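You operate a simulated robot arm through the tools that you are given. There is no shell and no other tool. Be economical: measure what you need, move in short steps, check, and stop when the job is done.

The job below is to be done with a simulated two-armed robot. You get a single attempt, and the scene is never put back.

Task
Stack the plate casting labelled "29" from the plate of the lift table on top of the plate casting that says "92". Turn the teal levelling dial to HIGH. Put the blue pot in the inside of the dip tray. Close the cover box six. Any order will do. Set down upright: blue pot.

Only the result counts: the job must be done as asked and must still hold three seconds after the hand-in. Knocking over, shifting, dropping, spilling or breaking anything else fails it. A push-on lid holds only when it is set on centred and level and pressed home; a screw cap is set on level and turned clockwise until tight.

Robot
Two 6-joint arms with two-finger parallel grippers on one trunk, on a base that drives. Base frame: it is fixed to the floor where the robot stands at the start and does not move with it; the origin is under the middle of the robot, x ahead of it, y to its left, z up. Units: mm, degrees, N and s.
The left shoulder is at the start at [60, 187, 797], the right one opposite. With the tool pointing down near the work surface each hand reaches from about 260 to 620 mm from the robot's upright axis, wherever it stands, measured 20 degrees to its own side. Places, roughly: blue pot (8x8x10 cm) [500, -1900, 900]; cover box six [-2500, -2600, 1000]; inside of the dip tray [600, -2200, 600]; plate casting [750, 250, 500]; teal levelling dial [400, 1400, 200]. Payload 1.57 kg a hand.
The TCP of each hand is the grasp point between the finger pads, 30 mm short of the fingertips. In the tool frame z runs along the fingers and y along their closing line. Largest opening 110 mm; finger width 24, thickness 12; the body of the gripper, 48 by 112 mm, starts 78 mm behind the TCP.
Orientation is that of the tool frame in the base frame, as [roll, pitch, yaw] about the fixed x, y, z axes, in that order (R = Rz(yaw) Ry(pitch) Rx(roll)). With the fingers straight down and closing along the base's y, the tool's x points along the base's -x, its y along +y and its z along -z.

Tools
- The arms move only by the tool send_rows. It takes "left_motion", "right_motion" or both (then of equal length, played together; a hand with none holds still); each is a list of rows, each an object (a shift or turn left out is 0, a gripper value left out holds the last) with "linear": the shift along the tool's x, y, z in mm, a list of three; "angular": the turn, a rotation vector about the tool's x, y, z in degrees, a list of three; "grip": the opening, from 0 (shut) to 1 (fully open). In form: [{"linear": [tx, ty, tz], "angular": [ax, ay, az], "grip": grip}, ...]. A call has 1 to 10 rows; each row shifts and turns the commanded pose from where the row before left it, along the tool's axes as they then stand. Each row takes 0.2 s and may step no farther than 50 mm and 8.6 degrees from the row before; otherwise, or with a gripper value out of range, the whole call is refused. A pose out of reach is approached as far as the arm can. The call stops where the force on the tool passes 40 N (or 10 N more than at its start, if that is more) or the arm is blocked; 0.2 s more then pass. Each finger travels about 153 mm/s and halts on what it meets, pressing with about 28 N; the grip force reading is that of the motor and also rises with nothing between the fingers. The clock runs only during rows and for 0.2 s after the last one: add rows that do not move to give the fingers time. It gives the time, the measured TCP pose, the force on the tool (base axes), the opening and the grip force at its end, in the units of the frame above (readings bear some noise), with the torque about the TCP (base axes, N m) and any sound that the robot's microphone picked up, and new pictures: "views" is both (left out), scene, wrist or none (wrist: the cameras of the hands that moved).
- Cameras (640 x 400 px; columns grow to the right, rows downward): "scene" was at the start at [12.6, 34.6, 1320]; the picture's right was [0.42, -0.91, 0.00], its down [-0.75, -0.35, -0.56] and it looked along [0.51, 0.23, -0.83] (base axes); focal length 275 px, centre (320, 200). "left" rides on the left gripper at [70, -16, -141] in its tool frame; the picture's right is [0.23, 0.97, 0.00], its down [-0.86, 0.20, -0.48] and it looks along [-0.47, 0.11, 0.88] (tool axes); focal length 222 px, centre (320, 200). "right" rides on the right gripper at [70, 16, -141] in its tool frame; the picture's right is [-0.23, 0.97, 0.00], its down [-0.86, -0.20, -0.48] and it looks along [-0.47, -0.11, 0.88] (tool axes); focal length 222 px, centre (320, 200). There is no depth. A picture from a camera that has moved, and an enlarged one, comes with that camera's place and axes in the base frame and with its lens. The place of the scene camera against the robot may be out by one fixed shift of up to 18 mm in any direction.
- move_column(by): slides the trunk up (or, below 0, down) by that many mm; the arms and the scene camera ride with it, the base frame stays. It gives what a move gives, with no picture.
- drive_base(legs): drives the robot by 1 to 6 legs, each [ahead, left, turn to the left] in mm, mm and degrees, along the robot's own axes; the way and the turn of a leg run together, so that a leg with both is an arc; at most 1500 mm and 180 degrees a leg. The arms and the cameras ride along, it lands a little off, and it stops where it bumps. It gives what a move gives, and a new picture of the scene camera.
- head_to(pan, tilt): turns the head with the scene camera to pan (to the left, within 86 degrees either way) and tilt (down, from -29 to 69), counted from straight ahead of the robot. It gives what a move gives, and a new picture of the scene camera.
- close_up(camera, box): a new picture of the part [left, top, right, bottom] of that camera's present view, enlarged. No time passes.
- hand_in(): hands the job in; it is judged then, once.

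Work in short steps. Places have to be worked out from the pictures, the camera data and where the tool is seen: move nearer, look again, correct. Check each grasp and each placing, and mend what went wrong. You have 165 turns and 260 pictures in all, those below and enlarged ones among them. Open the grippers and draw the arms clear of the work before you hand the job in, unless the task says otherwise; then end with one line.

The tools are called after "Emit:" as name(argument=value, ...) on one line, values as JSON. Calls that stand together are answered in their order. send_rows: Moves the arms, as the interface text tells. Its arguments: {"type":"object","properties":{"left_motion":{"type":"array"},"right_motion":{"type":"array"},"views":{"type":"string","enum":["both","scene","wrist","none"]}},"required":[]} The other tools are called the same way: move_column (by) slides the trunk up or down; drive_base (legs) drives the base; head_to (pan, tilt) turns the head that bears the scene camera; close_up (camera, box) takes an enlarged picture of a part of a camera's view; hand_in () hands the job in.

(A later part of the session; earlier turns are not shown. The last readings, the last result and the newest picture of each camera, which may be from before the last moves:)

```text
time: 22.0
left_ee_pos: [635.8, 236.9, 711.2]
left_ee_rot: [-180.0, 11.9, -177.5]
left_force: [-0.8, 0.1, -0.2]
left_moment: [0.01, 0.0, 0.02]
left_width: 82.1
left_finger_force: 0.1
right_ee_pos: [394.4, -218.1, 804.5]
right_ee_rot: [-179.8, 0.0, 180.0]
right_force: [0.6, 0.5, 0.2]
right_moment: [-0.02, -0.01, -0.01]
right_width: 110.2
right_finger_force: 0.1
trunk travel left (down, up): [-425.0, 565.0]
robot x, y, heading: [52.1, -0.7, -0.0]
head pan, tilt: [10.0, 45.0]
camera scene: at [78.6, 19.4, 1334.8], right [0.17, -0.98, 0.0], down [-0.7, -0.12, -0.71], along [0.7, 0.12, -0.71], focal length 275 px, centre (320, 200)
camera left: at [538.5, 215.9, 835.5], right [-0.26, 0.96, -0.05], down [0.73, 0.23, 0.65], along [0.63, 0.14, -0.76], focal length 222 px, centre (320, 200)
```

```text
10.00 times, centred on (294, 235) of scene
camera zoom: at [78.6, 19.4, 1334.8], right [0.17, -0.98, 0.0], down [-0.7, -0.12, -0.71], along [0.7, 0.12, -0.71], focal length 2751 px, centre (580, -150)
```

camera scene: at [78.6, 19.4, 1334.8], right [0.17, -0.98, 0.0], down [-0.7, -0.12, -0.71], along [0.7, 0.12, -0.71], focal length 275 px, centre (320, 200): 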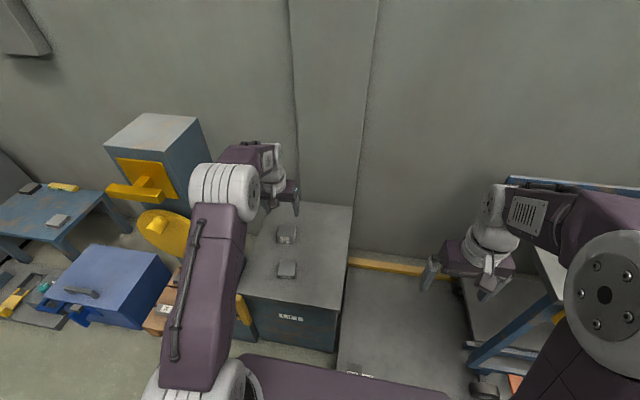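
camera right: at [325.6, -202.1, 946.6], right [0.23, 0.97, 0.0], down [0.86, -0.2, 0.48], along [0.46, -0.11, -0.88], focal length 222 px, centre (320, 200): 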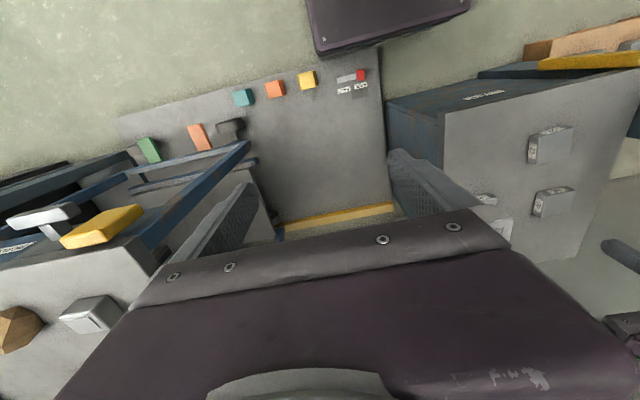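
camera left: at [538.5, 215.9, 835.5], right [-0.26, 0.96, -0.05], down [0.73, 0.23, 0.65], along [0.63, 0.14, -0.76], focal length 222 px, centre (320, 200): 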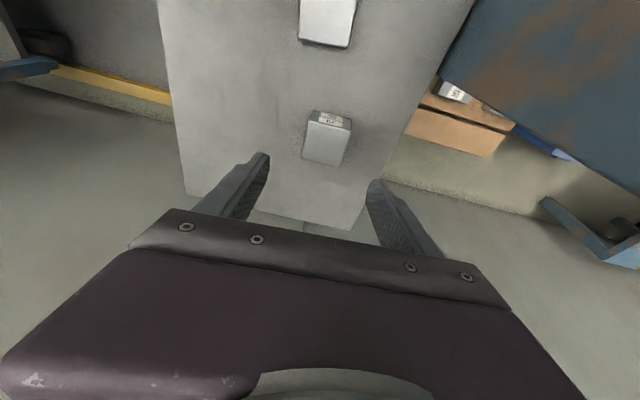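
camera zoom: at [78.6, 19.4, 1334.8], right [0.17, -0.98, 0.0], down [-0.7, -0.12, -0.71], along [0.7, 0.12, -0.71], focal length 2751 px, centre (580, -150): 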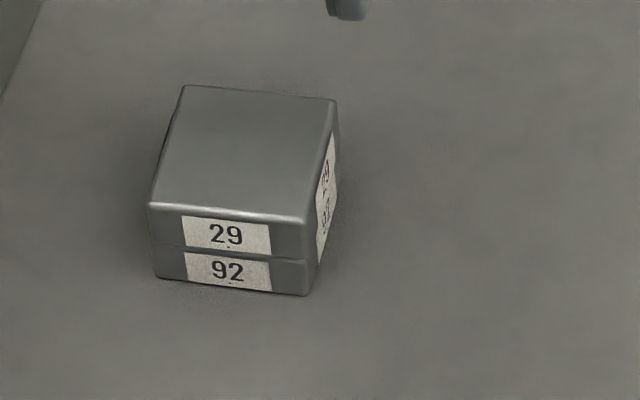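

Stack is neat. I retract the left arm and zoom at the dial area seen on the left of the picture.

Emit:
send_rows(left_motion=[{"linear": [30, 0, -35], "angular": [0, 6, 0]}, {"linear": [35, 0, -30], "angular": [0, 6, 0]}, {"linear": [48, 0, -10]}, {"linear": [48, 0, -10]}, {"linear": [48, 0, 0]}, {"linear": [48, 0, 0], "angular": [0, 0, 2.5]}, {}], views="none")

Emit:
head_to(pan=60, tilt=40)

Emit:
close_up(camera="scene", box=[160, 100, 400, 250])

```text
time: 23.6
left_ee_pos: [368.1, 224.4, 790.4]
left_ee_rot: [180.0, 0.0, 180.0]
left_force: [-0.5, -0.3, -0.9]
left_moment: [0.03, 0.02, 0.0]
left_width: 82.3
left_finger_force: 0.0
right_ee_pos: [394.5, -217.2, 803.9]
right_ee_rot: [180.0, -0.1, -180.0]
right_force: [0.7, -0.5, 0.2]
right_moment: [0.02, 0.0, -0.01]
right_width: 110.0
right_finger_force: 0.0
trunk travel left (down, up): [-425.0, 565.0]
robot x, y, heading: [48.8, -1.1, -0.1]
head pan, tilt: [10.0, 45.0]
```

```text
time: 24.7
left_ee_pos: [367.6, 225.4, 790.0]
left_ee_rot: [179.9, -0.1, -180.0]
left_force: [0.0, 1.1, 1.3]
left_moment: [-0.01, 0.01, -0.04]
left_width: 82.5
left_finger_force: 0.0
right_ee_pos: [393.7, -218.2, 804.5]
right_ee_rot: [180.0, 0.1, -180.0]
right_force: [0.2, 0.5, -0.1]
right_moment: [0.0, -0.02, -0.03]
right_width: 110.0
right_finger_force: 0.0
trunk travel left (down, up): [-425.0, 565.0]
robot x, y, heading: [50.9, 1.2, -0.2]
head pan, tilt: [60.0, 40.0]
camera scene: at [39.9, 78.3, 1342.1], right [0.87, -0.5, 0.0], down [-0.32, -0.56, -0.77], along [0.38, 0.66, -0.64], focal length 275 px, centre (320, 200)
```

scene: 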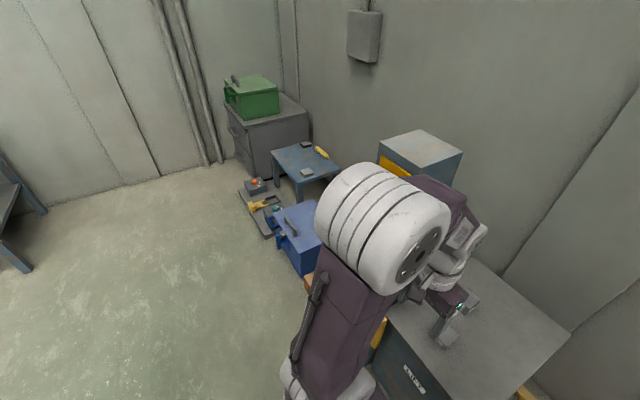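

```text
2.67 times, centred on (280, 175) of scene
camera zoom: at [39.9, 78.3, 1342.1], right [0.87, -0.5, 0.0], down [-0.32, -0.56, -0.77], along [0.38, 0.66, -0.64], focal length 734 px, centre (427, 267)
```

zoom: 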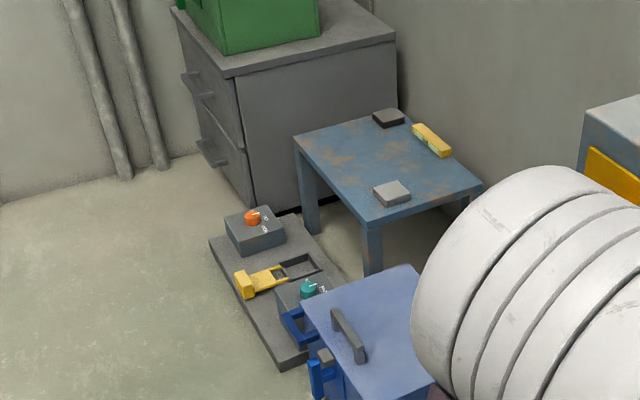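

The teal dial is near (430,1330) on a low box. I back off and drive left alongside, keeping base front clear of x≈330.

Emit:
drive_base(legs=[[-120, 0, 0], [0, 1180, 0]])

Emit:
head_to(pan=30, tilt=60)

```text
time: 31.8
left_ee_pos: [248.9, 1447.7, 791.3]
left_ee_rot: [-180.0, 0.0, 179.4]
left_force: [0.4, -0.2, 0.0]
left_moment: [-0.02, 0.01, 0.0]
left_width: 82.8
left_finger_force: 0.0
right_ee_pos: [273.6, 1004.9, 804.3]
right_ee_rot: [-179.9, 0.1, 179.6]
right_force: [-0.5, 0.3, -0.8]
right_moment: [0.01, 0.01, -0.02]
right_width: 110.1
right_finger_force: 0.1
trunk travel left (down, up): [-425.0, 565.0]
robot x, y, heading: [-67.8, 1223.7, -0.3]
head pan, tilt: [60.0, 40.0]
camera scene: at [-78.9, 1304.4, 1342.1], right [0.86, -0.51, 0.0], down [-0.33, -0.55, -0.77], along [0.39, 0.66, -0.64], focal length 275 px, centre (320, 200)
```

scene: 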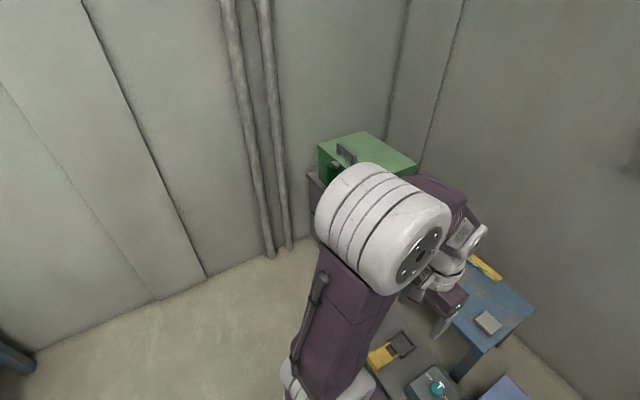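

```text
time: 32.8
left_ee_pos: [250.4, 1447.8, 790.8]
left_ee_rot: [-179.9, -0.1, 179.5]
left_force: [0.4, 0.7, -0.4]
left_moment: [-0.03, 0.03, -0.01]
left_width: 82.7
left_finger_force: 0.1
right_ee_pos: [273.0, 1005.0, 805.9]
right_ee_rot: [180.0, 0.1, 179.4]
right_force: [-0.2, 0.5, -0.8]
right_moment: [0.03, -0.01, 0.01]
right_width: 109.9
right_finger_force: 0.0
trunk travel left (down, up): [-425.0, 565.0]
robot x, y, heading: [-70.6, 1224.2, -0.4]
head pan, tilt: [30.0, 60.0]
camera scene: at [-64.0, 1263.7, 1315.4], right [0.49, -0.87, 0.0], down [-0.75, -0.43, -0.5], along [0.44, 0.25, -0.87], focal length 275 px, centre (320, 200)
```

scene: 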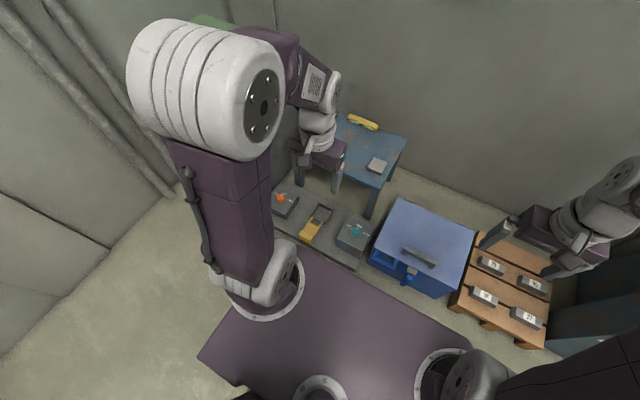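

Emit:
close_up(camera="scene", box=[260, 180, 400, 268])

Emit:
close_up(camera="scene", box=[336, 212, 376, 237])

```text
4.55 times, centred on (330, 224) of scene
camera zoom: at [-64.0, 1263.7, 1315.4], right [0.49, -0.87, 0.0], down [-0.75, -0.43, -0.5], along [0.44, 0.25, -0.87], focal length 1251 px, centre (274, 91)
```

zoom: 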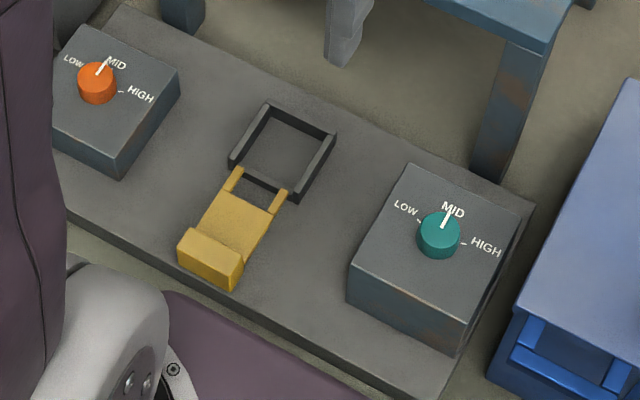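

```text
16.00 times, centred on (356, 224) of scene
camera zoom: at [-64.0, 1263.7, 1315.4], right [0.49, -0.87, 0.0], down [-0.75, -0.43, -0.5], along [0.44, 0.25, -0.87], focal length 4402 px, centre (-256, -192)
```

zoom: 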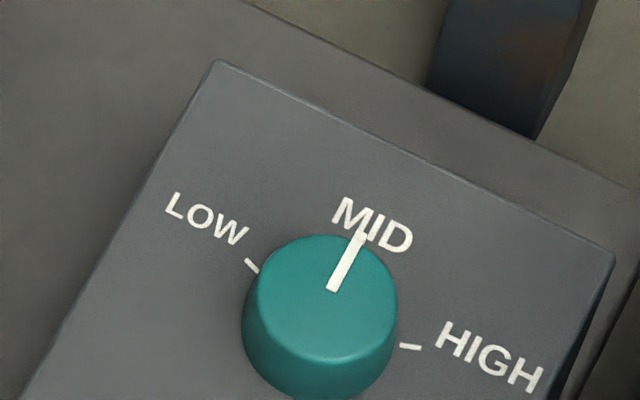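

Dial is at MID; HIGH lies clockwise seen from above. I lower the trunk 250 mm so the left hand can reach it.

Emit:
move_column(by=-250)

Emit:
send_rows(left_motion=[{"linear": [-40, -25, 0]}, {"linear": [-40, -25, 0]}, {"linear": [-40, -20, 0]}, {}], views="both")

```text
time: 35.3
left_ee_pos: [249.2, 1446.6, 540.1]
left_ee_rot: [180.0, 0.1, 179.5]
left_force: [0.0, 1.1, 1.3]
left_moment: [-0.03, -0.05, 0.0]
left_width: 82.4
left_finger_force: 0.1
right_ee_pos: [273.7, 1005.4, 554.8]
right_ee_rot: [-180.0, 0.0, 179.5]
right_force: [-0.2, -0.1, -0.5]
right_moment: [0.01, 0.0, 0.0]
right_width: 110.1
right_finger_force: 0.0
trunk travel left (down, up): [-175.0, 815.0]
robot x, y, heading: [-70.3, 1226.5, -0.5]
head pan, tilt: [30.0, 60.0]
```

```text
time: 36.3
left_ee_pos: [369.6, 1373.5, 539.2]
left_ee_rot: [179.9, 0.1, 179.5]
left_force: [0.7, 1.0, -0.1]
left_moment: [0.01, 0.05, -0.04]
left_width: 82.3
left_finger_force: 0.1
right_ee_pos: [273.2, 1004.1, 555.2]
right_ee_rot: [180.0, 0.0, 179.5]
right_force: [0.9, -0.5, 0.7]
right_moment: [-0.02, -0.02, 0.01]
right_width: 110.0
right_finger_force: 0.0
trunk travel left (down, up): [-175.0, 815.0]
robot x, y, heading: [-69.8, 1226.6, -0.6]
head pan, tilt: [30.0, 60.0]
camera scene: at [-63.9, 1263.6, 1065.4], right [0.49, -0.87, 0.0], down [-0.75, -0.43, -0.5], along [0.43, 0.25, -0.87], focal length 275 px, centre (320, 200)
camera left: at [299.5, 1356.7, 682.4], right [-0.22, 0.98, 0.0], down [0.86, 0.19, 0.48], along [0.47, 0.11, -0.88], focal length 222 px, centre (320, 200)
```

scene: 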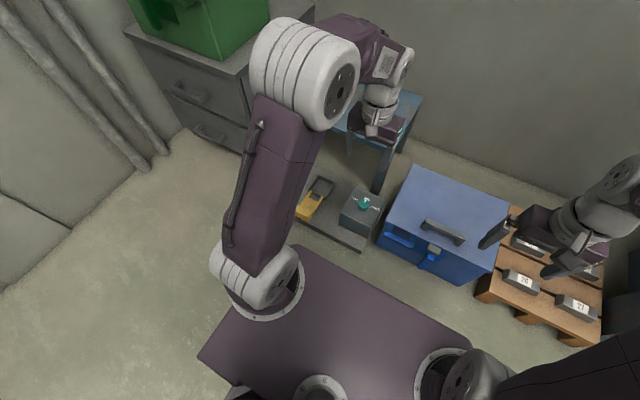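
left: 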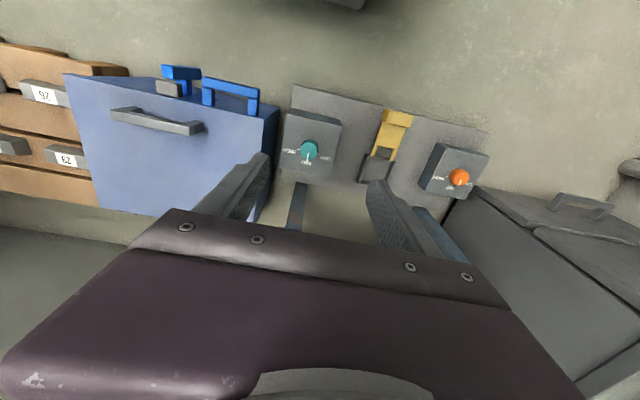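

Dial ≈ (447,1364, ~165). The little table's near leg is at x≈620, so there is room. I move above it and descend to ~z 330 to refine.

Emit:
send_rows(left_motion=[{"linear": [-38, -5, 20]}, {"linear": [-38, -4, 20]}, {"linear": [0, 0, 45]}, {"linear": [0, 0, 45]}, {"linear": [0, 0, 45]}, {"linear": [0, 0, 35]}, {}], views="wrist")

Emit:
close_up(camera="left", box=[240, 90, 400, 190])

```text
time: 37.9
left_ee_pos: [447.1, 1365.3, 328.6]
left_ee_rot: [180.0, 0.0, 179.5]
left_force: [-0.2, 0.3, 0.2]
left_moment: [-0.03, -0.03, 0.02]
left_width: 82.7
left_finger_force: 0.0
right_ee_pos: [274.4, 1003.9, 554.0]
right_ee_rot: [-180.0, 0.0, 179.5]
right_force: [-0.1, 0.0, 0.8]
right_moment: [-0.01, 0.03, -0.02]
right_width: 110.1
right_finger_force: 0.0
trunk travel left (down, up): [-175.0, 815.0]
robot x, y, heading: [-68.5, 1225.3, -0.3]
head pan, tilt: [30.0, 60.0]
camera left: at [378.2, 1347.8, 470.8], right [-0.22, 0.98, 0.0], down [0.86, 0.19, 0.48], along [0.47, 0.11, -0.88], focal length 222 px, centre (320, 200)
```

left: 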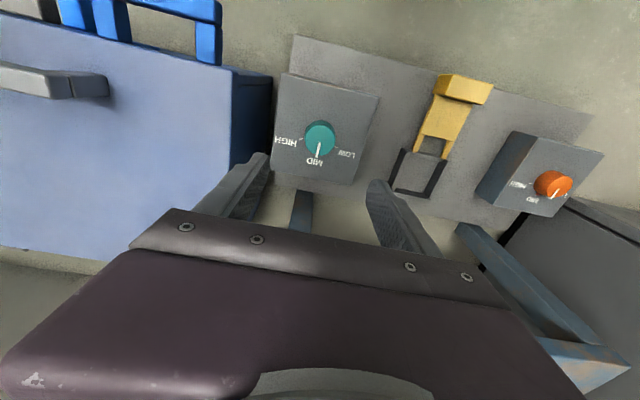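

```text
4.00 times, centred on (320, 140) of left
camera zoom: at [378.2, 1347.8, 470.8], right [-0.22, 0.98, 0.0], down [0.86, 0.19, 0.48], along [0.47, 0.11, -0.88], focal length 888 px, centre (320, 440)
```

zoom: 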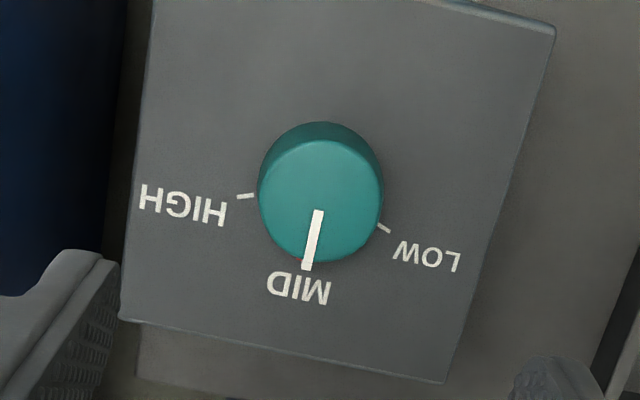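

Pointer faces +x; HIGH is ≈70° clockwise. Knob ≈ 41 mm. I descend to z≈235 over it and look again.

Emit:
send_rows(left_motion=[{"linear": [-4, 0, 45]}, {"linear": [0, 0, 45]}, {}], views="wrist")

Emit:
close_up(camera="left", box=[220, 80, 412, 200])

Emit:
head_to(pan=30, tilt=45)

```text
time: 38.7
left_ee_pos: [450.6, 1363.7, 240.3]
left_ee_rot: [-180.0, 0.0, 179.5]
left_force: [0.0, -0.4, 0.5]
left_moment: [0.01, 0.01, -0.02]
left_width: 82.3
left_finger_force: 0.0
right_ee_pos: [274.0, 1005.7, 553.2]
right_ee_rot: [-179.9, 0.0, 179.5]
right_force: [-0.1, -0.3, -0.3]
right_moment: [0.0, 0.0, 0.01]
right_width: 109.9
right_finger_force: 0.0
trunk travel left (down, up): [-175.0, 815.0]
robot x, y, heading: [-71.5, 1226.7, -0.4]
head pan, tilt: [30.0, 60.0]
camera left: at [380.2, 1347.0, 382.8], right [-0.22, 0.98, 0.0], down [0.86, 0.19, 0.48], along [0.47, 0.11, -0.88], focal length 222 px, centre (320, 200)
```

left: 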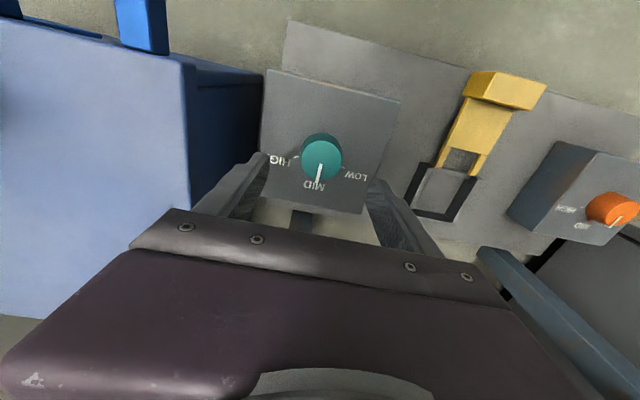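

```text
3.33 times, centred on (316, 140) of left
camera zoom: at [380.2, 1347.0, 382.8], right [-0.22, 0.98, 0.0], down [0.86, 0.19, 0.48], along [0.47, 0.11, -0.88], focal length 740 px, centre (333, 400)
```

zoom: 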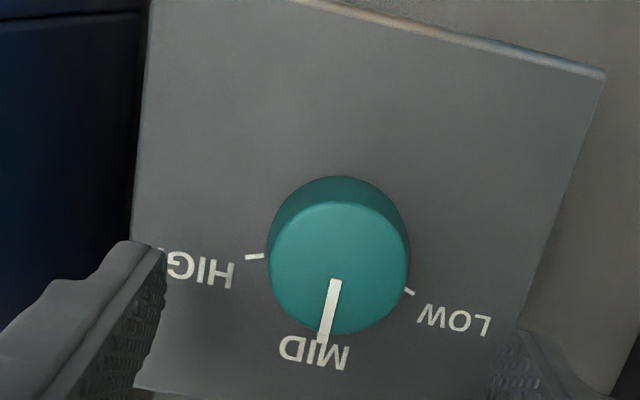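

```text
time: 39.5
left_ee_pos: [449.4, 1363.2, 240.9]
left_ee_rot: [180.0, 0.0, 179.6]
left_force: [0.3, 0.4, 0.6]
left_moment: [-0.01, -0.04, 0.0]
left_width: 82.7
left_finger_force: 0.1
right_ee_pos: [273.1, 1004.5, 554.3]
right_ee_rot: [-180.0, 0.1, 179.5]
right_force: [-0.3, 0.9, -0.2]
right_moment: [-0.01, -0.03, 0.05]
right_width: 110.1
right_finger_force: 0.1
trunk travel left (down, up): [-175.0, 815.0]
robot x, y, heading: [-70.1, 1223.8, -0.6]
head pan, tilt: [30.0, 45.0]
camera scene: at [-51.2, 1270.8, 1084.8], right [0.49, -0.87, 0.0], down [-0.62, -0.35, -0.71], along [0.61, 0.35, -0.71], focal length 275 px, centre (320, 200)
```

scene: 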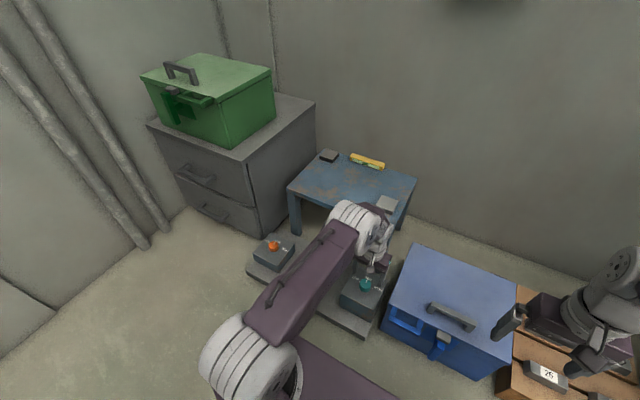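

Knob centre ≈ (447,1365), top z≈175. I centre, pre-rotate the hand 30° counter-clockwise, and descend to TCP z≈188.

Emit:
send_rows(left_motion=[{"linear": [2.5, 1.5, 0], "angular": [0, 0, -7.5]}, {"angular": [0, 0, -7.5]}, {"angular": [0, 0, -7.5]}, {"angular": [0, 0, -7.5]}, {"linear": [0, 0, 25]}, {}], views="wrist")

Emit:
close_up(camera="scene", box=[320, 240, 416, 300])

```text
time: 40.9
left_ee_pos: [446.4, 1369.2, 214.5]
left_ee_rot: [180.0, 0.0, -150.3]
left_force: [-0.4, -0.8, 0.1]
left_moment: [0.02, 0.0, -0.03]
left_width: 82.2
left_finger_force: 0.0
right_ee_pos: [273.6, 1005.9, 555.2]
right_ee_rot: [180.0, 0.0, 179.6]
right_force: [-0.4, 0.4, 0.3]
right_moment: [-0.02, -0.01, -0.02]
right_width: 110.0
right_finger_force: 0.0
trunk travel left (down, up): [-175.0, 815.0]
robot x, y, heading: [-73.0, 1222.7, -0.2]
head pan, tilt: [30.0, 45.0]
camera left: at [394.5, 1319.2, 357.4], right [-0.68, 0.73, 0.0], down [0.65, 0.6, 0.48], along [0.35, 0.32, -0.88], focal length 222 px, centre (320, 200)
```

left: 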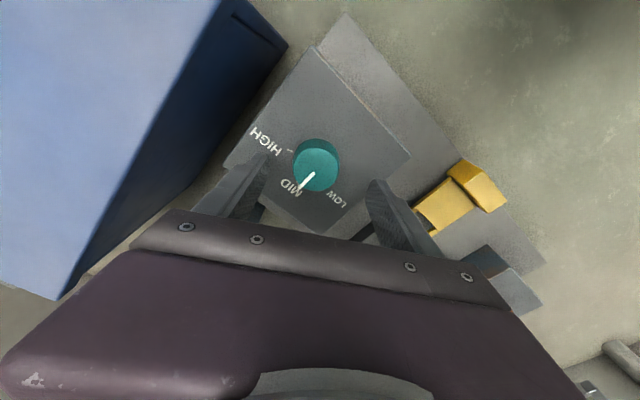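

```text
6.67 times, centred on (368, 270) of scene
camera zoom: at [-51.1, 1270.9, 1084.9], right [0.49, -0.87, 0.0], down [-0.62, -0.35, -0.71], along [0.61, 0.35, -0.71], focal length 1834 px, centre (0, -267)
```

zoom: 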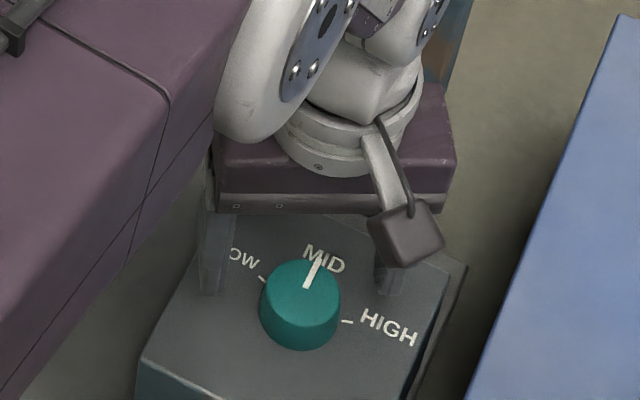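

Fine correction and descend 28 mm more.

Emit:
send_rows(left_motion=[{"linear": [-1.6, -3, 14]}, {"linear": [0, 0, 14]}, {}], views="wrist")

Emit:
close_up(camera="left", box=[220, 100, 412, 220])

Emit:
close_up(camera="scene", box=[320, 250, 416, 310])

```text
time: 41.7
left_ee_pos: [449.5, 1365.7, 186.0]
left_ee_rot: [-180.0, 0.0, -150.5]
left_force: [0.0, -0.7, -0.1]
left_moment: [0.01, 0.03, 0.02]
left_width: 82.1
left_finger_force: 0.1
right_ee_pos: [273.5, 1004.4, 555.5]
right_ee_rot: [180.0, 0.0, 179.6]
right_force: [0.6, 0.3, -0.1]
right_moment: [0.0, 0.0, 0.0]
right_width: 110.2
right_finger_force: 0.0
trunk travel left (down, up): [-175.0, 815.0]
robot x, y, heading: [-66.3, 1228.1, -0.1]
head pan, tilt: [30.0, 45.0]
camera left: at [397.2, 1317.3, 329.2], right [-0.68, 0.74, 0.0], down [0.65, 0.6, 0.48], along [0.35, 0.32, -0.88], focal length 222 px, centre (320, 200)
```

left: 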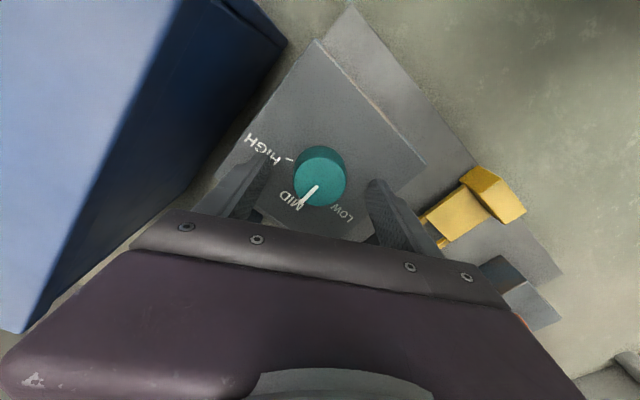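

```text
3.33 times, centred on (316, 160) of left
camera zoom: at [397.2, 1317.3, 329.2], right [-0.68, 0.74, 0.0], down [0.65, 0.6, 0.48], along [0.35, 0.32, -0.88], focal length 740 px, centre (333, 333)
```

zoom: 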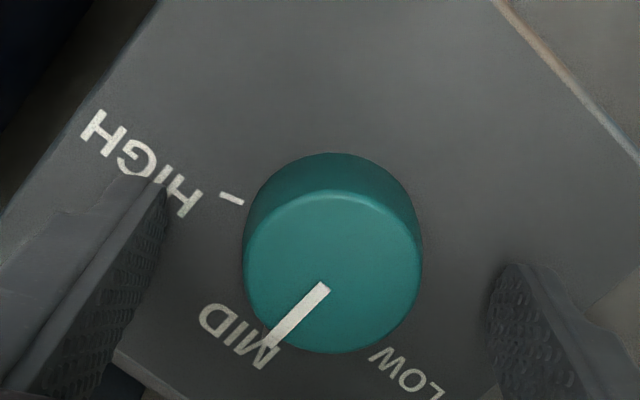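

```text
6.67 times, centred on (368, 280) of scene
camera zoom: at [-51.2, 1270.9, 1084.9], right [0.49, -0.87, 0.0], down [-0.62, -0.35, -0.71], along [0.61, 0.35, -0.71], focal length 1834 px, centre (0, -333)
```

zoom: 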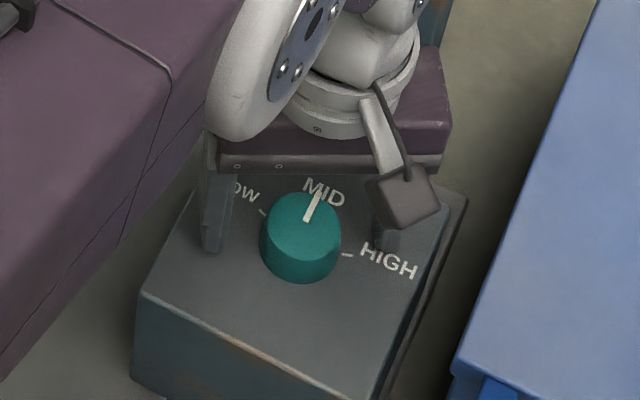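

Knob sits between the fingers with ~20 mm overlap. Close on it.

Emit:
send_rows(left_motion=[{"linear": [2, -1, 0], "grip": 0.2}, {"grip": 0.2}, {"grip": 0.2}, {"grip": 0.2}], views="wrist")

```text
time: 42.7
left_ee_pos: [449.9, 1365.2, 187.6]
left_ee_rot: [-179.9, 0.2, -150.4]
left_force: [7.4, 12.5, -6.1]
left_moment: [0.61, -0.69, -0.04]
left_width: 42.1
left_finger_force: 44.7
right_ee_pos: [273.1, 1005.6, 554.9]
right_ee_rot: [-179.9, -0.1, 179.7]
right_force: [-0.1, -0.4, 0.5]
right_moment: [0.02, 0.0, 0.02]
right_width: 110.1
right_finger_force: 0.1
trunk travel left (down, up): [-175.0, 815.0]
robot x, y, heading: [-73.3, 1222.9, -0.4]
head pan, tilt: [30.0, 45.0]
camera left: at [396.5, 1315.9, 329.5], right [-0.68, 0.74, 0.0], down [0.64, 0.59, 0.48], along [0.35, 0.32, -0.88], focal length 222 px, centre (320, 200)
```

left: 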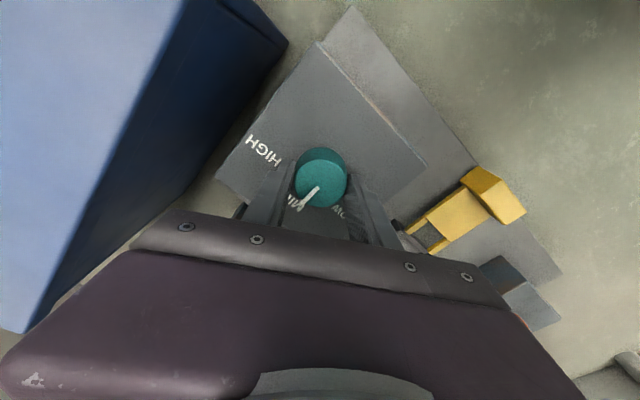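

Gripped (42 mm) with ~14 N side load; I ease the hand along that load and start turning clockwise.

Emit:
send_rows(left_motion=[{"linear": [-2, 2, 0]}, {}, {"angular": [0, 0, 6]}, {"angular": [0, 0, 8]}, {"angular": [0, 0, 8]}, {}], views="wrist")

```text
time: 44.2
left_ee_pos: [449.5, 1363.6, 187.5]
left_ee_rot: [-179.9, 0.0, -172.6]
left_force: [0.2, -1.0, -1.7]
left_moment: [-0.12, 0.45, -0.02]
left_width: 42.4
left_finger_force: 45.3
right_ee_pos: [273.6, 1003.6, 553.7]
right_ee_rot: [-179.9, 0.0, 179.5]
right_force: [0.0, 0.5, 0.0]
right_moment: [-0.01, 0.02, -0.01]
right_width: 110.1
right_finger_force: 0.0
trunk travel left (down, up): [-175.0, 815.0]
robot x, y, heading: [-69.0, 1224.6, -0.1]
head pan, tilt: [30.0, 45.0]
stopped in row 6 (left hand): the force on the tool passed its limit (the readings are from after the stop); the commanded pose is now the measured one
camera left: at [382.3, 1339.2, 329.6], right [-0.35, 0.94, 0.0], down [0.82, 0.31, 0.48], along [0.45, 0.17, -0.88], focal length 222 px, centre (320, 200)
```

left: 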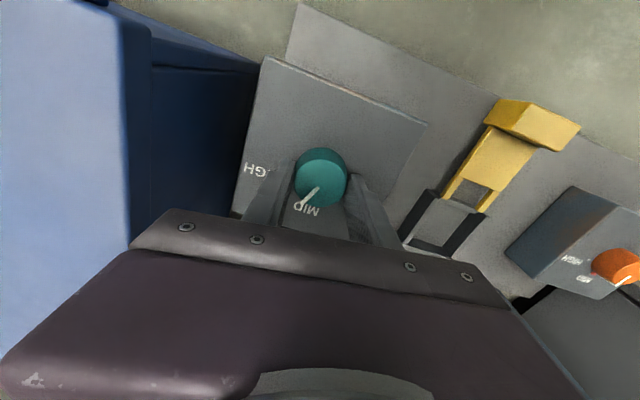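

The dial turns with the hand. Continue clockwise.

Emit:
send_rows(left_motion=[{"angular": [0, 0, 6]}, {"angular": [0, 0, 6]}, {"angular": [0, 0, 6]}, {"angular": [0, 0, 6]}, {"angular": [0, 0, 6]}, {}], views="none")

Emit:
close_up(camera="left", box=[220, 100, 412, 220])

Emit:
close_up(camera="scene", box=[320, 250, 416, 310])

```text
time: 45.6
left_ee_pos: [449.9, 1363.4, 187.3]
left_ee_rot: [-179.9, 0.2, 157.3]
left_force: [-3.5, -18.5, 4.4]
left_moment: [-0.3, 0.95, 0.03]
left_width: 42.3
left_finger_force: 45.0
right_ee_pos: [272.9, 1003.3, 555.5]
right_ee_rot: [180.0, 0.0, 179.4]
right_force: [-0.6, 0.0, -0.1]
right_moment: [-0.02, -0.01, 0.01]
right_width: 110.1
right_finger_force: 0.0
trunk travel left (down, up): [-175.0, 815.0]
robot x, y, heading: [-70.7, 1224.9, -0.5]
head pan, tilt: [30.0, 45.0]
```

```text
3.33 times, centred on (316, 160) of left
camera zoom: at [378.5, 1375.5, 329.5], right [0.17, 0.99, 0.0], down [0.87, -0.14, 0.48], along [0.47, -0.08, -0.88], focal length 740 px, centre (333, 333)
```

zoom: 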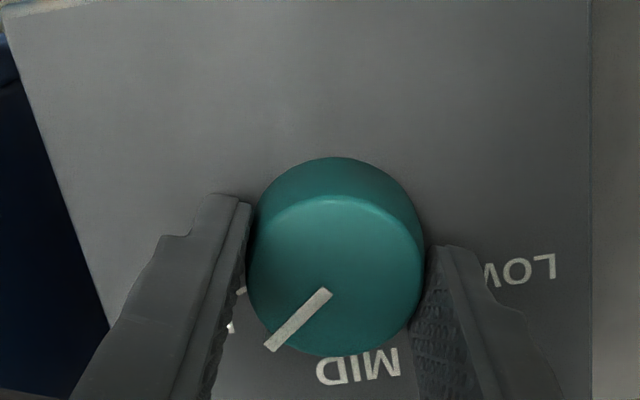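

```text
6.67 times, centred on (368, 280) of scene
camera zoom: at [-51.5, 1270.0, 1084.9], right [0.49, -0.87, 0.0], down [-0.62, -0.35, -0.71], along [0.62, 0.35, -0.71], focal length 1834 px, centre (0, -333)
```

zoom: 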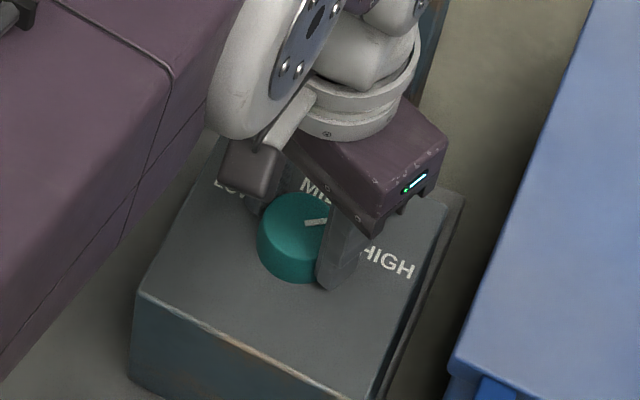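

Turned ~52°. Relieve the side load by 2 mm and turn ~18° further.

Emit:
send_rows(left_motion=[{"linear": [0, -2, 0], "angular": [0, 0, 6]}, {"angular": [0, 0, 6]}, {"angular": [0, 0, 6]}, {}], views="none")

Emit:
close_up(camera="left", box=[220, 100, 412, 220])

Emit:
close_up(camera="scene", box=[320, 250, 416, 310])

```text
time: 46.6
left_ee_pos: [449.1, 1363.6, 187.0]
left_ee_rot: [180.0, 0.2, 139.4]
left_force: [-1.7, -4.9, 5.0]
left_moment: [-0.62, -0.27, 0.68]
left_width: 41.9
left_finger_force: 45.1
right_ee_pos: [272.4, 1003.7, 555.0]
right_ee_rot: [-179.9, 0.0, 179.5]
right_force: [0.1, 0.0, -0.8]
right_moment: [-0.01, 0.01, 0.02]
right_width: 110.0
right_finger_force: 0.1
trunk travel left (down, up): [-175.0, 815.0]
robot x, y, heading: [-69.9, 1225.1, -0.6]
head pan, tilt: [30.0, 45.0]
```

```text
3.33 times, centred on (316, 160) of left
camera zoom: at [385.2, 1396.1, 329.4], right [0.46, 0.89, 0.0], down [0.78, -0.4, 0.48], along [0.43, -0.22, -0.88], focal length 740 px, centre (333, 333)
```

zoom: 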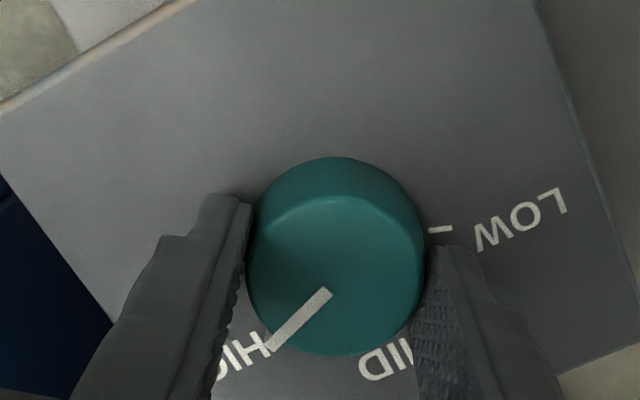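

```text
6.67 times, centred on (368, 280) of scene
camera zoom: at [-51.7, 1270.5, 1084.9], right [0.49, -0.87, 0.0], down [-0.62, -0.35, -0.71], along [0.62, 0.35, -0.71], focal length 1834 px, centre (0, -333)
```

zoom: 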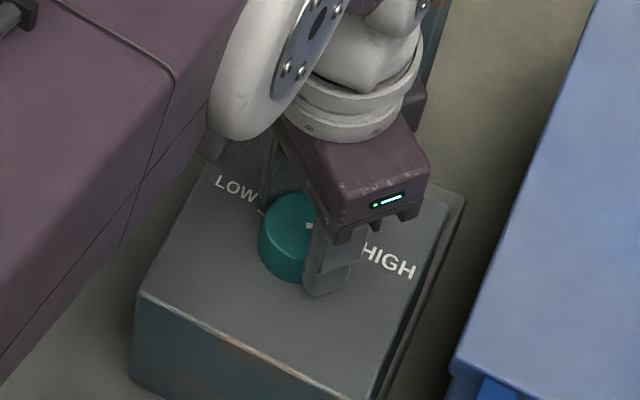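

A twisting moment of 0.68 N·m appeared, suggesting the end stop/detent. I release, lift and check.

Emit:
send_rows(left_motion=[{"grip": 0.75}, {"grip": 0.75}, {"grip": 0.75}, {"linear": [0, 0, -45]}, {"linear": [0, 0, -45]}, {}], views="wrist")

Emit:
close_up(camera="left", box=[240, 90, 400, 190])

```text
time: 48.0
left_ee_pos: [446.2, 1361.4, 276.2]
left_ee_rot: [-179.9, 0.1, 139.4]
left_force: [0.0, 1.3, -0.1]
left_moment: [0.01, -0.02, 0.01]
left_width: 82.6
left_finger_force: 0.0
right_ee_pos: [273.9, 1004.5, 553.5]
right_ee_rot: [179.9, 0.0, 179.5]
right_force: [-0.6, -0.3, -0.1]
right_moment: [-0.01, -0.02, 0.03]
right_width: 109.9
right_finger_force: 0.0
trunk travel left (down, up): [-175.0, 815.0]
robot x, y, heading: [-67.5, 1224.2, -0.4]
head pan, tilt: [30.0, 45.0]
camera left: at [383.0, 1394.4, 417.9], right [0.46, 0.89, 0.0], down [0.78, -0.4, 0.48], along [0.43, -0.22, -0.88], focal length 222 px, centre (320, 200)
```

left: 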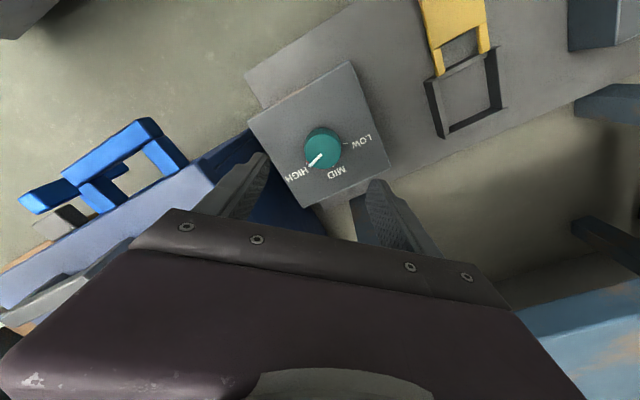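

```text
4.00 times, centred on (320, 140) of left
camera zoom: at [383.0, 1394.4, 417.9], right [0.46, 0.89, 0.0], down [0.78, -0.4, 0.48], along [0.43, -0.22, -0.88], focal length 888 px, centre (320, 440)
```

zoom: 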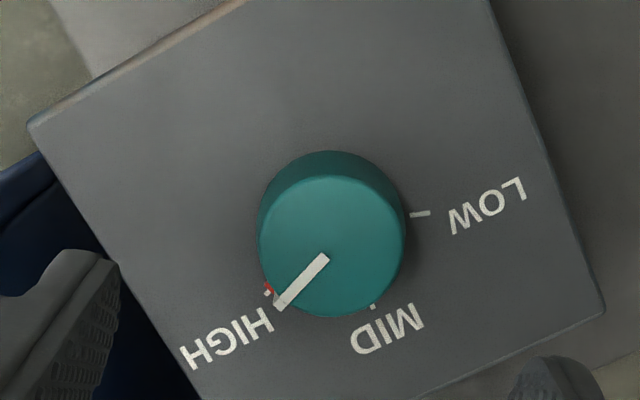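

Emit:
close_up(camera="left", box=[290, 130, 354, 170])

```text
10.00 times, centred on (322, 150) of left
camera zoom: at [383.0, 1394.4, 417.9], right [0.46, 0.89, 0.0], down [0.78, -0.4, 0.48], along [0.43, -0.22, -0.88], focal length 2221 px, centre (300, 700)
```

zoom: 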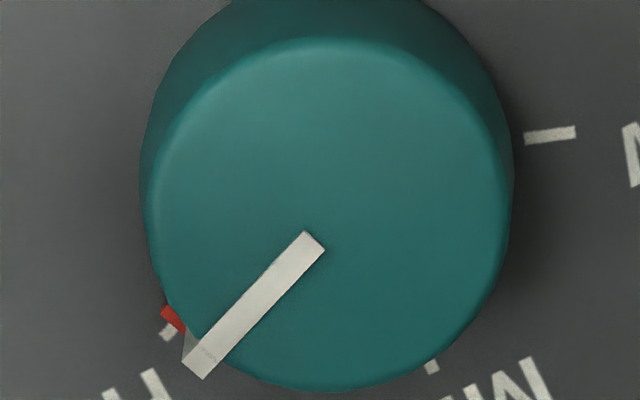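

HIGH is set: the pointer and the knob's red index align with the HIGH tick. I raise and fold the left arm.

Emit:
send_rows(left_motion=[{"linear": [0, 0, -45], "angular": [0, 0, -8]}, {"linear": [0, 0, -45], "angular": [0, 0, -8]}, {"linear": [0, 0, -45], "angular": [0, 0, -8]}, {"linear": [0, 0, -45], "angular": [0, 0, -8]}, {"linear": [0, 0, -45], "angular": [0, 0, -8]}, {"linear": [45, 10, 0]}, {"linear": [45, 10, 0]}, {"linear": [45, 10, 0]}, {"linear": [45, 10, 0]}, {}], views="none")

Emit:
move_column(by=350)

Emit:
drive_base(legs=[[-150, 0, 0], [0, -1400, 0], [0, -1400, 0]])

Emit:
head_to(pan=-40, tilt=35)

```text
time: 50.2
left_ee_pos: [271.0, 1405.8, 501.8]
left_ee_rot: [-179.9, 0.1, 179.4]
left_force: [0.2, 0.8, -0.5]
left_moment: [-0.05, -0.02, 0.02]
left_width: 82.6
left_finger_force: 0.1
right_ee_pos: [273.1, 1003.9, 553.9]
right_ee_rot: [-179.9, 0.1, 179.5]
right_force: [0.1, -1.0, 0.4]
right_moment: [-0.01, -0.05, 0.01]
right_width: 109.9
right_finger_force: 0.1
trunk travel left (down, up): [-175.0, 815.0]
robot x, y, heading: [-69.0, 1228.8, -0.5]
head pan, tilt: [30.0, 45.0]
```

```text
time: 53.7
left_ee_pos: [271.9, 1406.3, 852.4]
left_ee_rot: [-179.9, 0.2, 179.4]
left_force: [0.7, 0.0, -0.3]
left_moment: [-0.02, -0.02, 0.01]
left_width: 82.4
left_finger_force: 0.1
right_ee_pos: [272.2, 1003.4, 904.5]
right_ee_rot: [-180.0, 0.0, 179.5]
right_force: [-1.0, 0.2, 0.2]
right_moment: [0.01, 0.01, -0.01]
right_width: 110.0
right_finger_force: 0.1
trunk travel left (down, up): [-525.0, 465.0]
robot x, y, heading: [-66.1, 1225.3, -0.6]
head pan, tilt: [30.0, 45.0]
```

```text
time: 68.0
left_ee_pos: [130.9, -1329.7, 851.8]
left_ee_rot: [-179.7, 0.1, -178.2]
left_force: [0.1, -0.2, 0.1]
left_moment: [-0.02, 0.02, -0.02]
left_width: 82.4
left_finger_force: 0.1
right_ee_pos: [149.9, -1731.2, 904.1]
right_ee_rot: [-179.9, -0.1, -178.3]
right_force: [-0.1, 0.2, 0.0]
right_moment: [-0.02, -0.03, 0.01]
right_width: 110.0
right_finger_force: 0.0
trunk travel left (down, up): [-525.0, 465.0]
robot x, y, heading: [-201.7, -1524.3, 1.8]
head pan, tilt: [30.0, 45.0]
camera scene: at [-183.9, -1478.9, 1434.9], right [0.53, -0.85, 0.0], down [-0.6, -0.37, -0.71], along [0.6, 0.37, -0.71], focal length 275 px, centre (320, 200)
```

scene: 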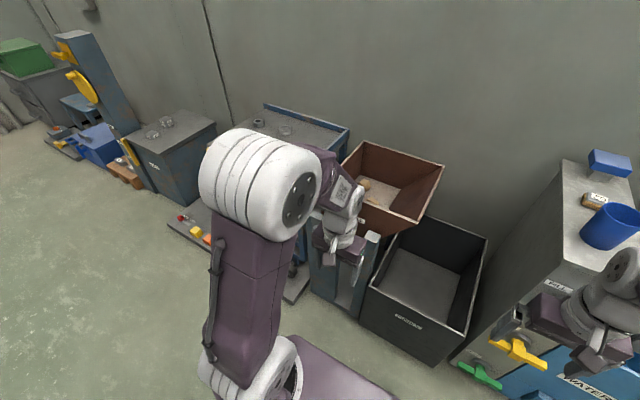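

```text
time: 69.4
left_ee_pos: [133.3, -1329.4, 852.3]
left_ee_rot: [-179.9, 0.1, -178.3]
left_force: [0.3, 0.5, 0.5]
left_moment: [0.0, 0.02, -0.02]
left_width: 82.8
left_finger_force: 0.1
right_ee_pos: [149.9, -1731.0, 904.2]
right_ee_rot: [-180.0, -0.1, -178.2]
right_force: [0.2, 0.4, 0.0]
right_moment: [0.01, 0.02, 0.01]
right_width: 109.9
right_finger_force: 0.0
trunk travel left (down, up): [-525.0, 465.0]
robot x, y, heading: [-199.7, -1525.0, 1.7]
head pan, tilt: [-40.0, 35.0]
camera scene: at [-183.7, -1575.9, 1449.7], right [-0.62, -0.79, 0.0], down [-0.45, 0.35, -0.82], along [0.64, -0.51, -0.57], focal length 275 px, centre (320, 200)
```

scene: 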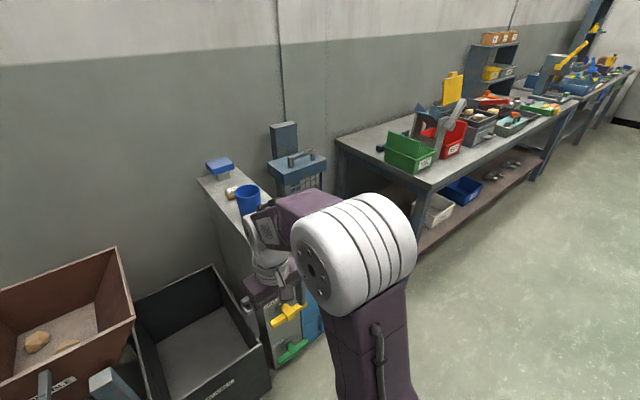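

The blue pot stands on the cabinet; I drive further right to see the dip tray.

Emit:
drive_base(legs=[[0, -400, -1.7]])

Emit:
head_to(pan=-5, tilt=35)

```text
time: 71.9
left_ee_pos: [145.0, -1739.8, 850.9]
left_ee_rot: [-179.9, 0.1, 179.9]
left_force: [-0.4, -0.1, 0.8]
left_moment: [0.02, -0.04, 0.0]
left_width: 82.2
left_finger_force: 0.0
right_ee_pos: [150.5, -2142.6, 905.0]
right_ee_rot: [180.0, 0.0, -180.0]
right_force: [-0.7, 0.0, 0.7]
right_moment: [0.0, -0.04, 0.0]
right_width: 110.0
right_finger_force: 0.1
trunk travel left (down, up): [-525.0, 465.0]
robot x, y, heading: [-193.2, -1923.7, 0.2]
head pan, tilt: [-40.0, 35.0]
camera scene: at [-179.5, -1975.9, 1449.7], right [-0.64, -0.77, 0.0], down [-0.44, 0.37, -0.82], along [0.63, -0.53, -0.57], focal length 275 px, centre (320, 200)
```

scene: 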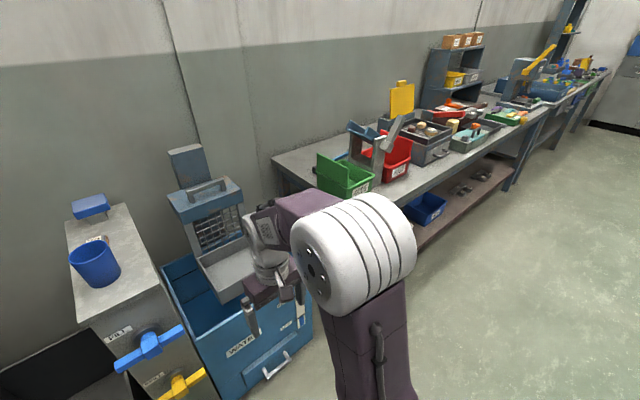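

```text
time: 72.9
left_ee_pos: [144.7, -1740.1, 852.0]
left_ee_rot: [-179.9, 0.1, 180.0]
left_force: [0.6, -1.0, 0.0]
left_moment: [-0.02, 0.0, 0.0]
left_width: 82.4
left_finger_force: 0.1
right_ee_pos: [150.2, -2141.9, 903.5]
right_ee_rot: [179.9, 0.0, 180.0]
right_force: [0.3, -0.1, 0.1]
right_moment: [-0.01, 0.0, 0.01]
right_width: 110.0
right_finger_force: 0.0
trunk travel left (down, up): [-525.0, 465.0]
robot x, y, heading: [-193.5, -1922.2, 0.0]
head pan, tilt: [-5.0, 35.0]
camera scene: at [-159.2, -1926.6, 1449.7], right [-0.09, -1.0, 0.0], down [-0.57, 0.05, -0.82], along [0.82, -0.07, -0.57], focal length 275 px, centre (320, 200)
```

scene: 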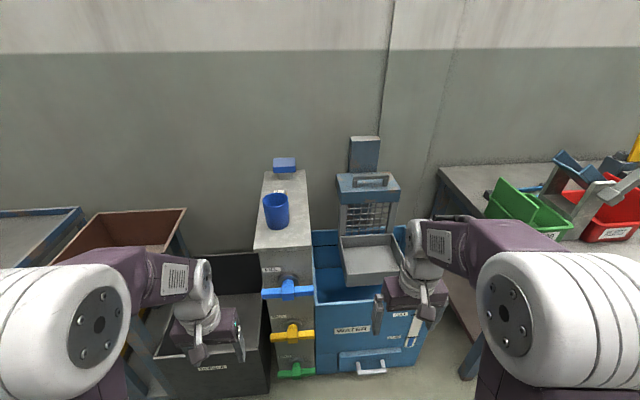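

Emit:
close_up(camera="scene", box=[240, 130, 440, 255])

Emit:
close_up(camera="scene", box=[240, 255, 440, 380])

```text
3.20 times, centred on (340, 192) of scene
camera zoom: at [-159.2, -1926.6, 1449.7], right [-0.09, -1.0, 0.0], down [-0.57, 0.05, -0.82], along [0.82, -0.07, -0.57], focal length 880 px, centre (256, 224)
```

zoom: 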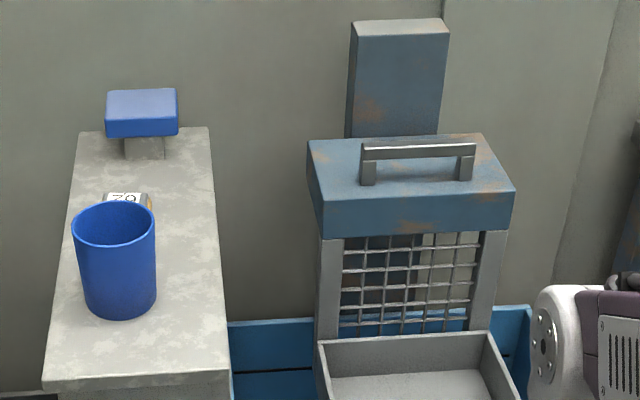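

```text
3.20 times, centred on (340, 318) of scene
camera zoom: at [-159.2, -1926.6, 1449.7], right [-0.09, -1.0, 0.0], down [-0.57, 0.05, -0.82], along [0.82, -0.07, -0.57], focal length 880 px, centre (256, -176)
```

zoom: 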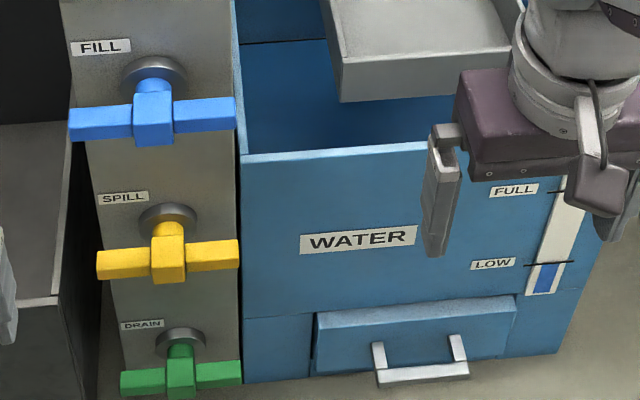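

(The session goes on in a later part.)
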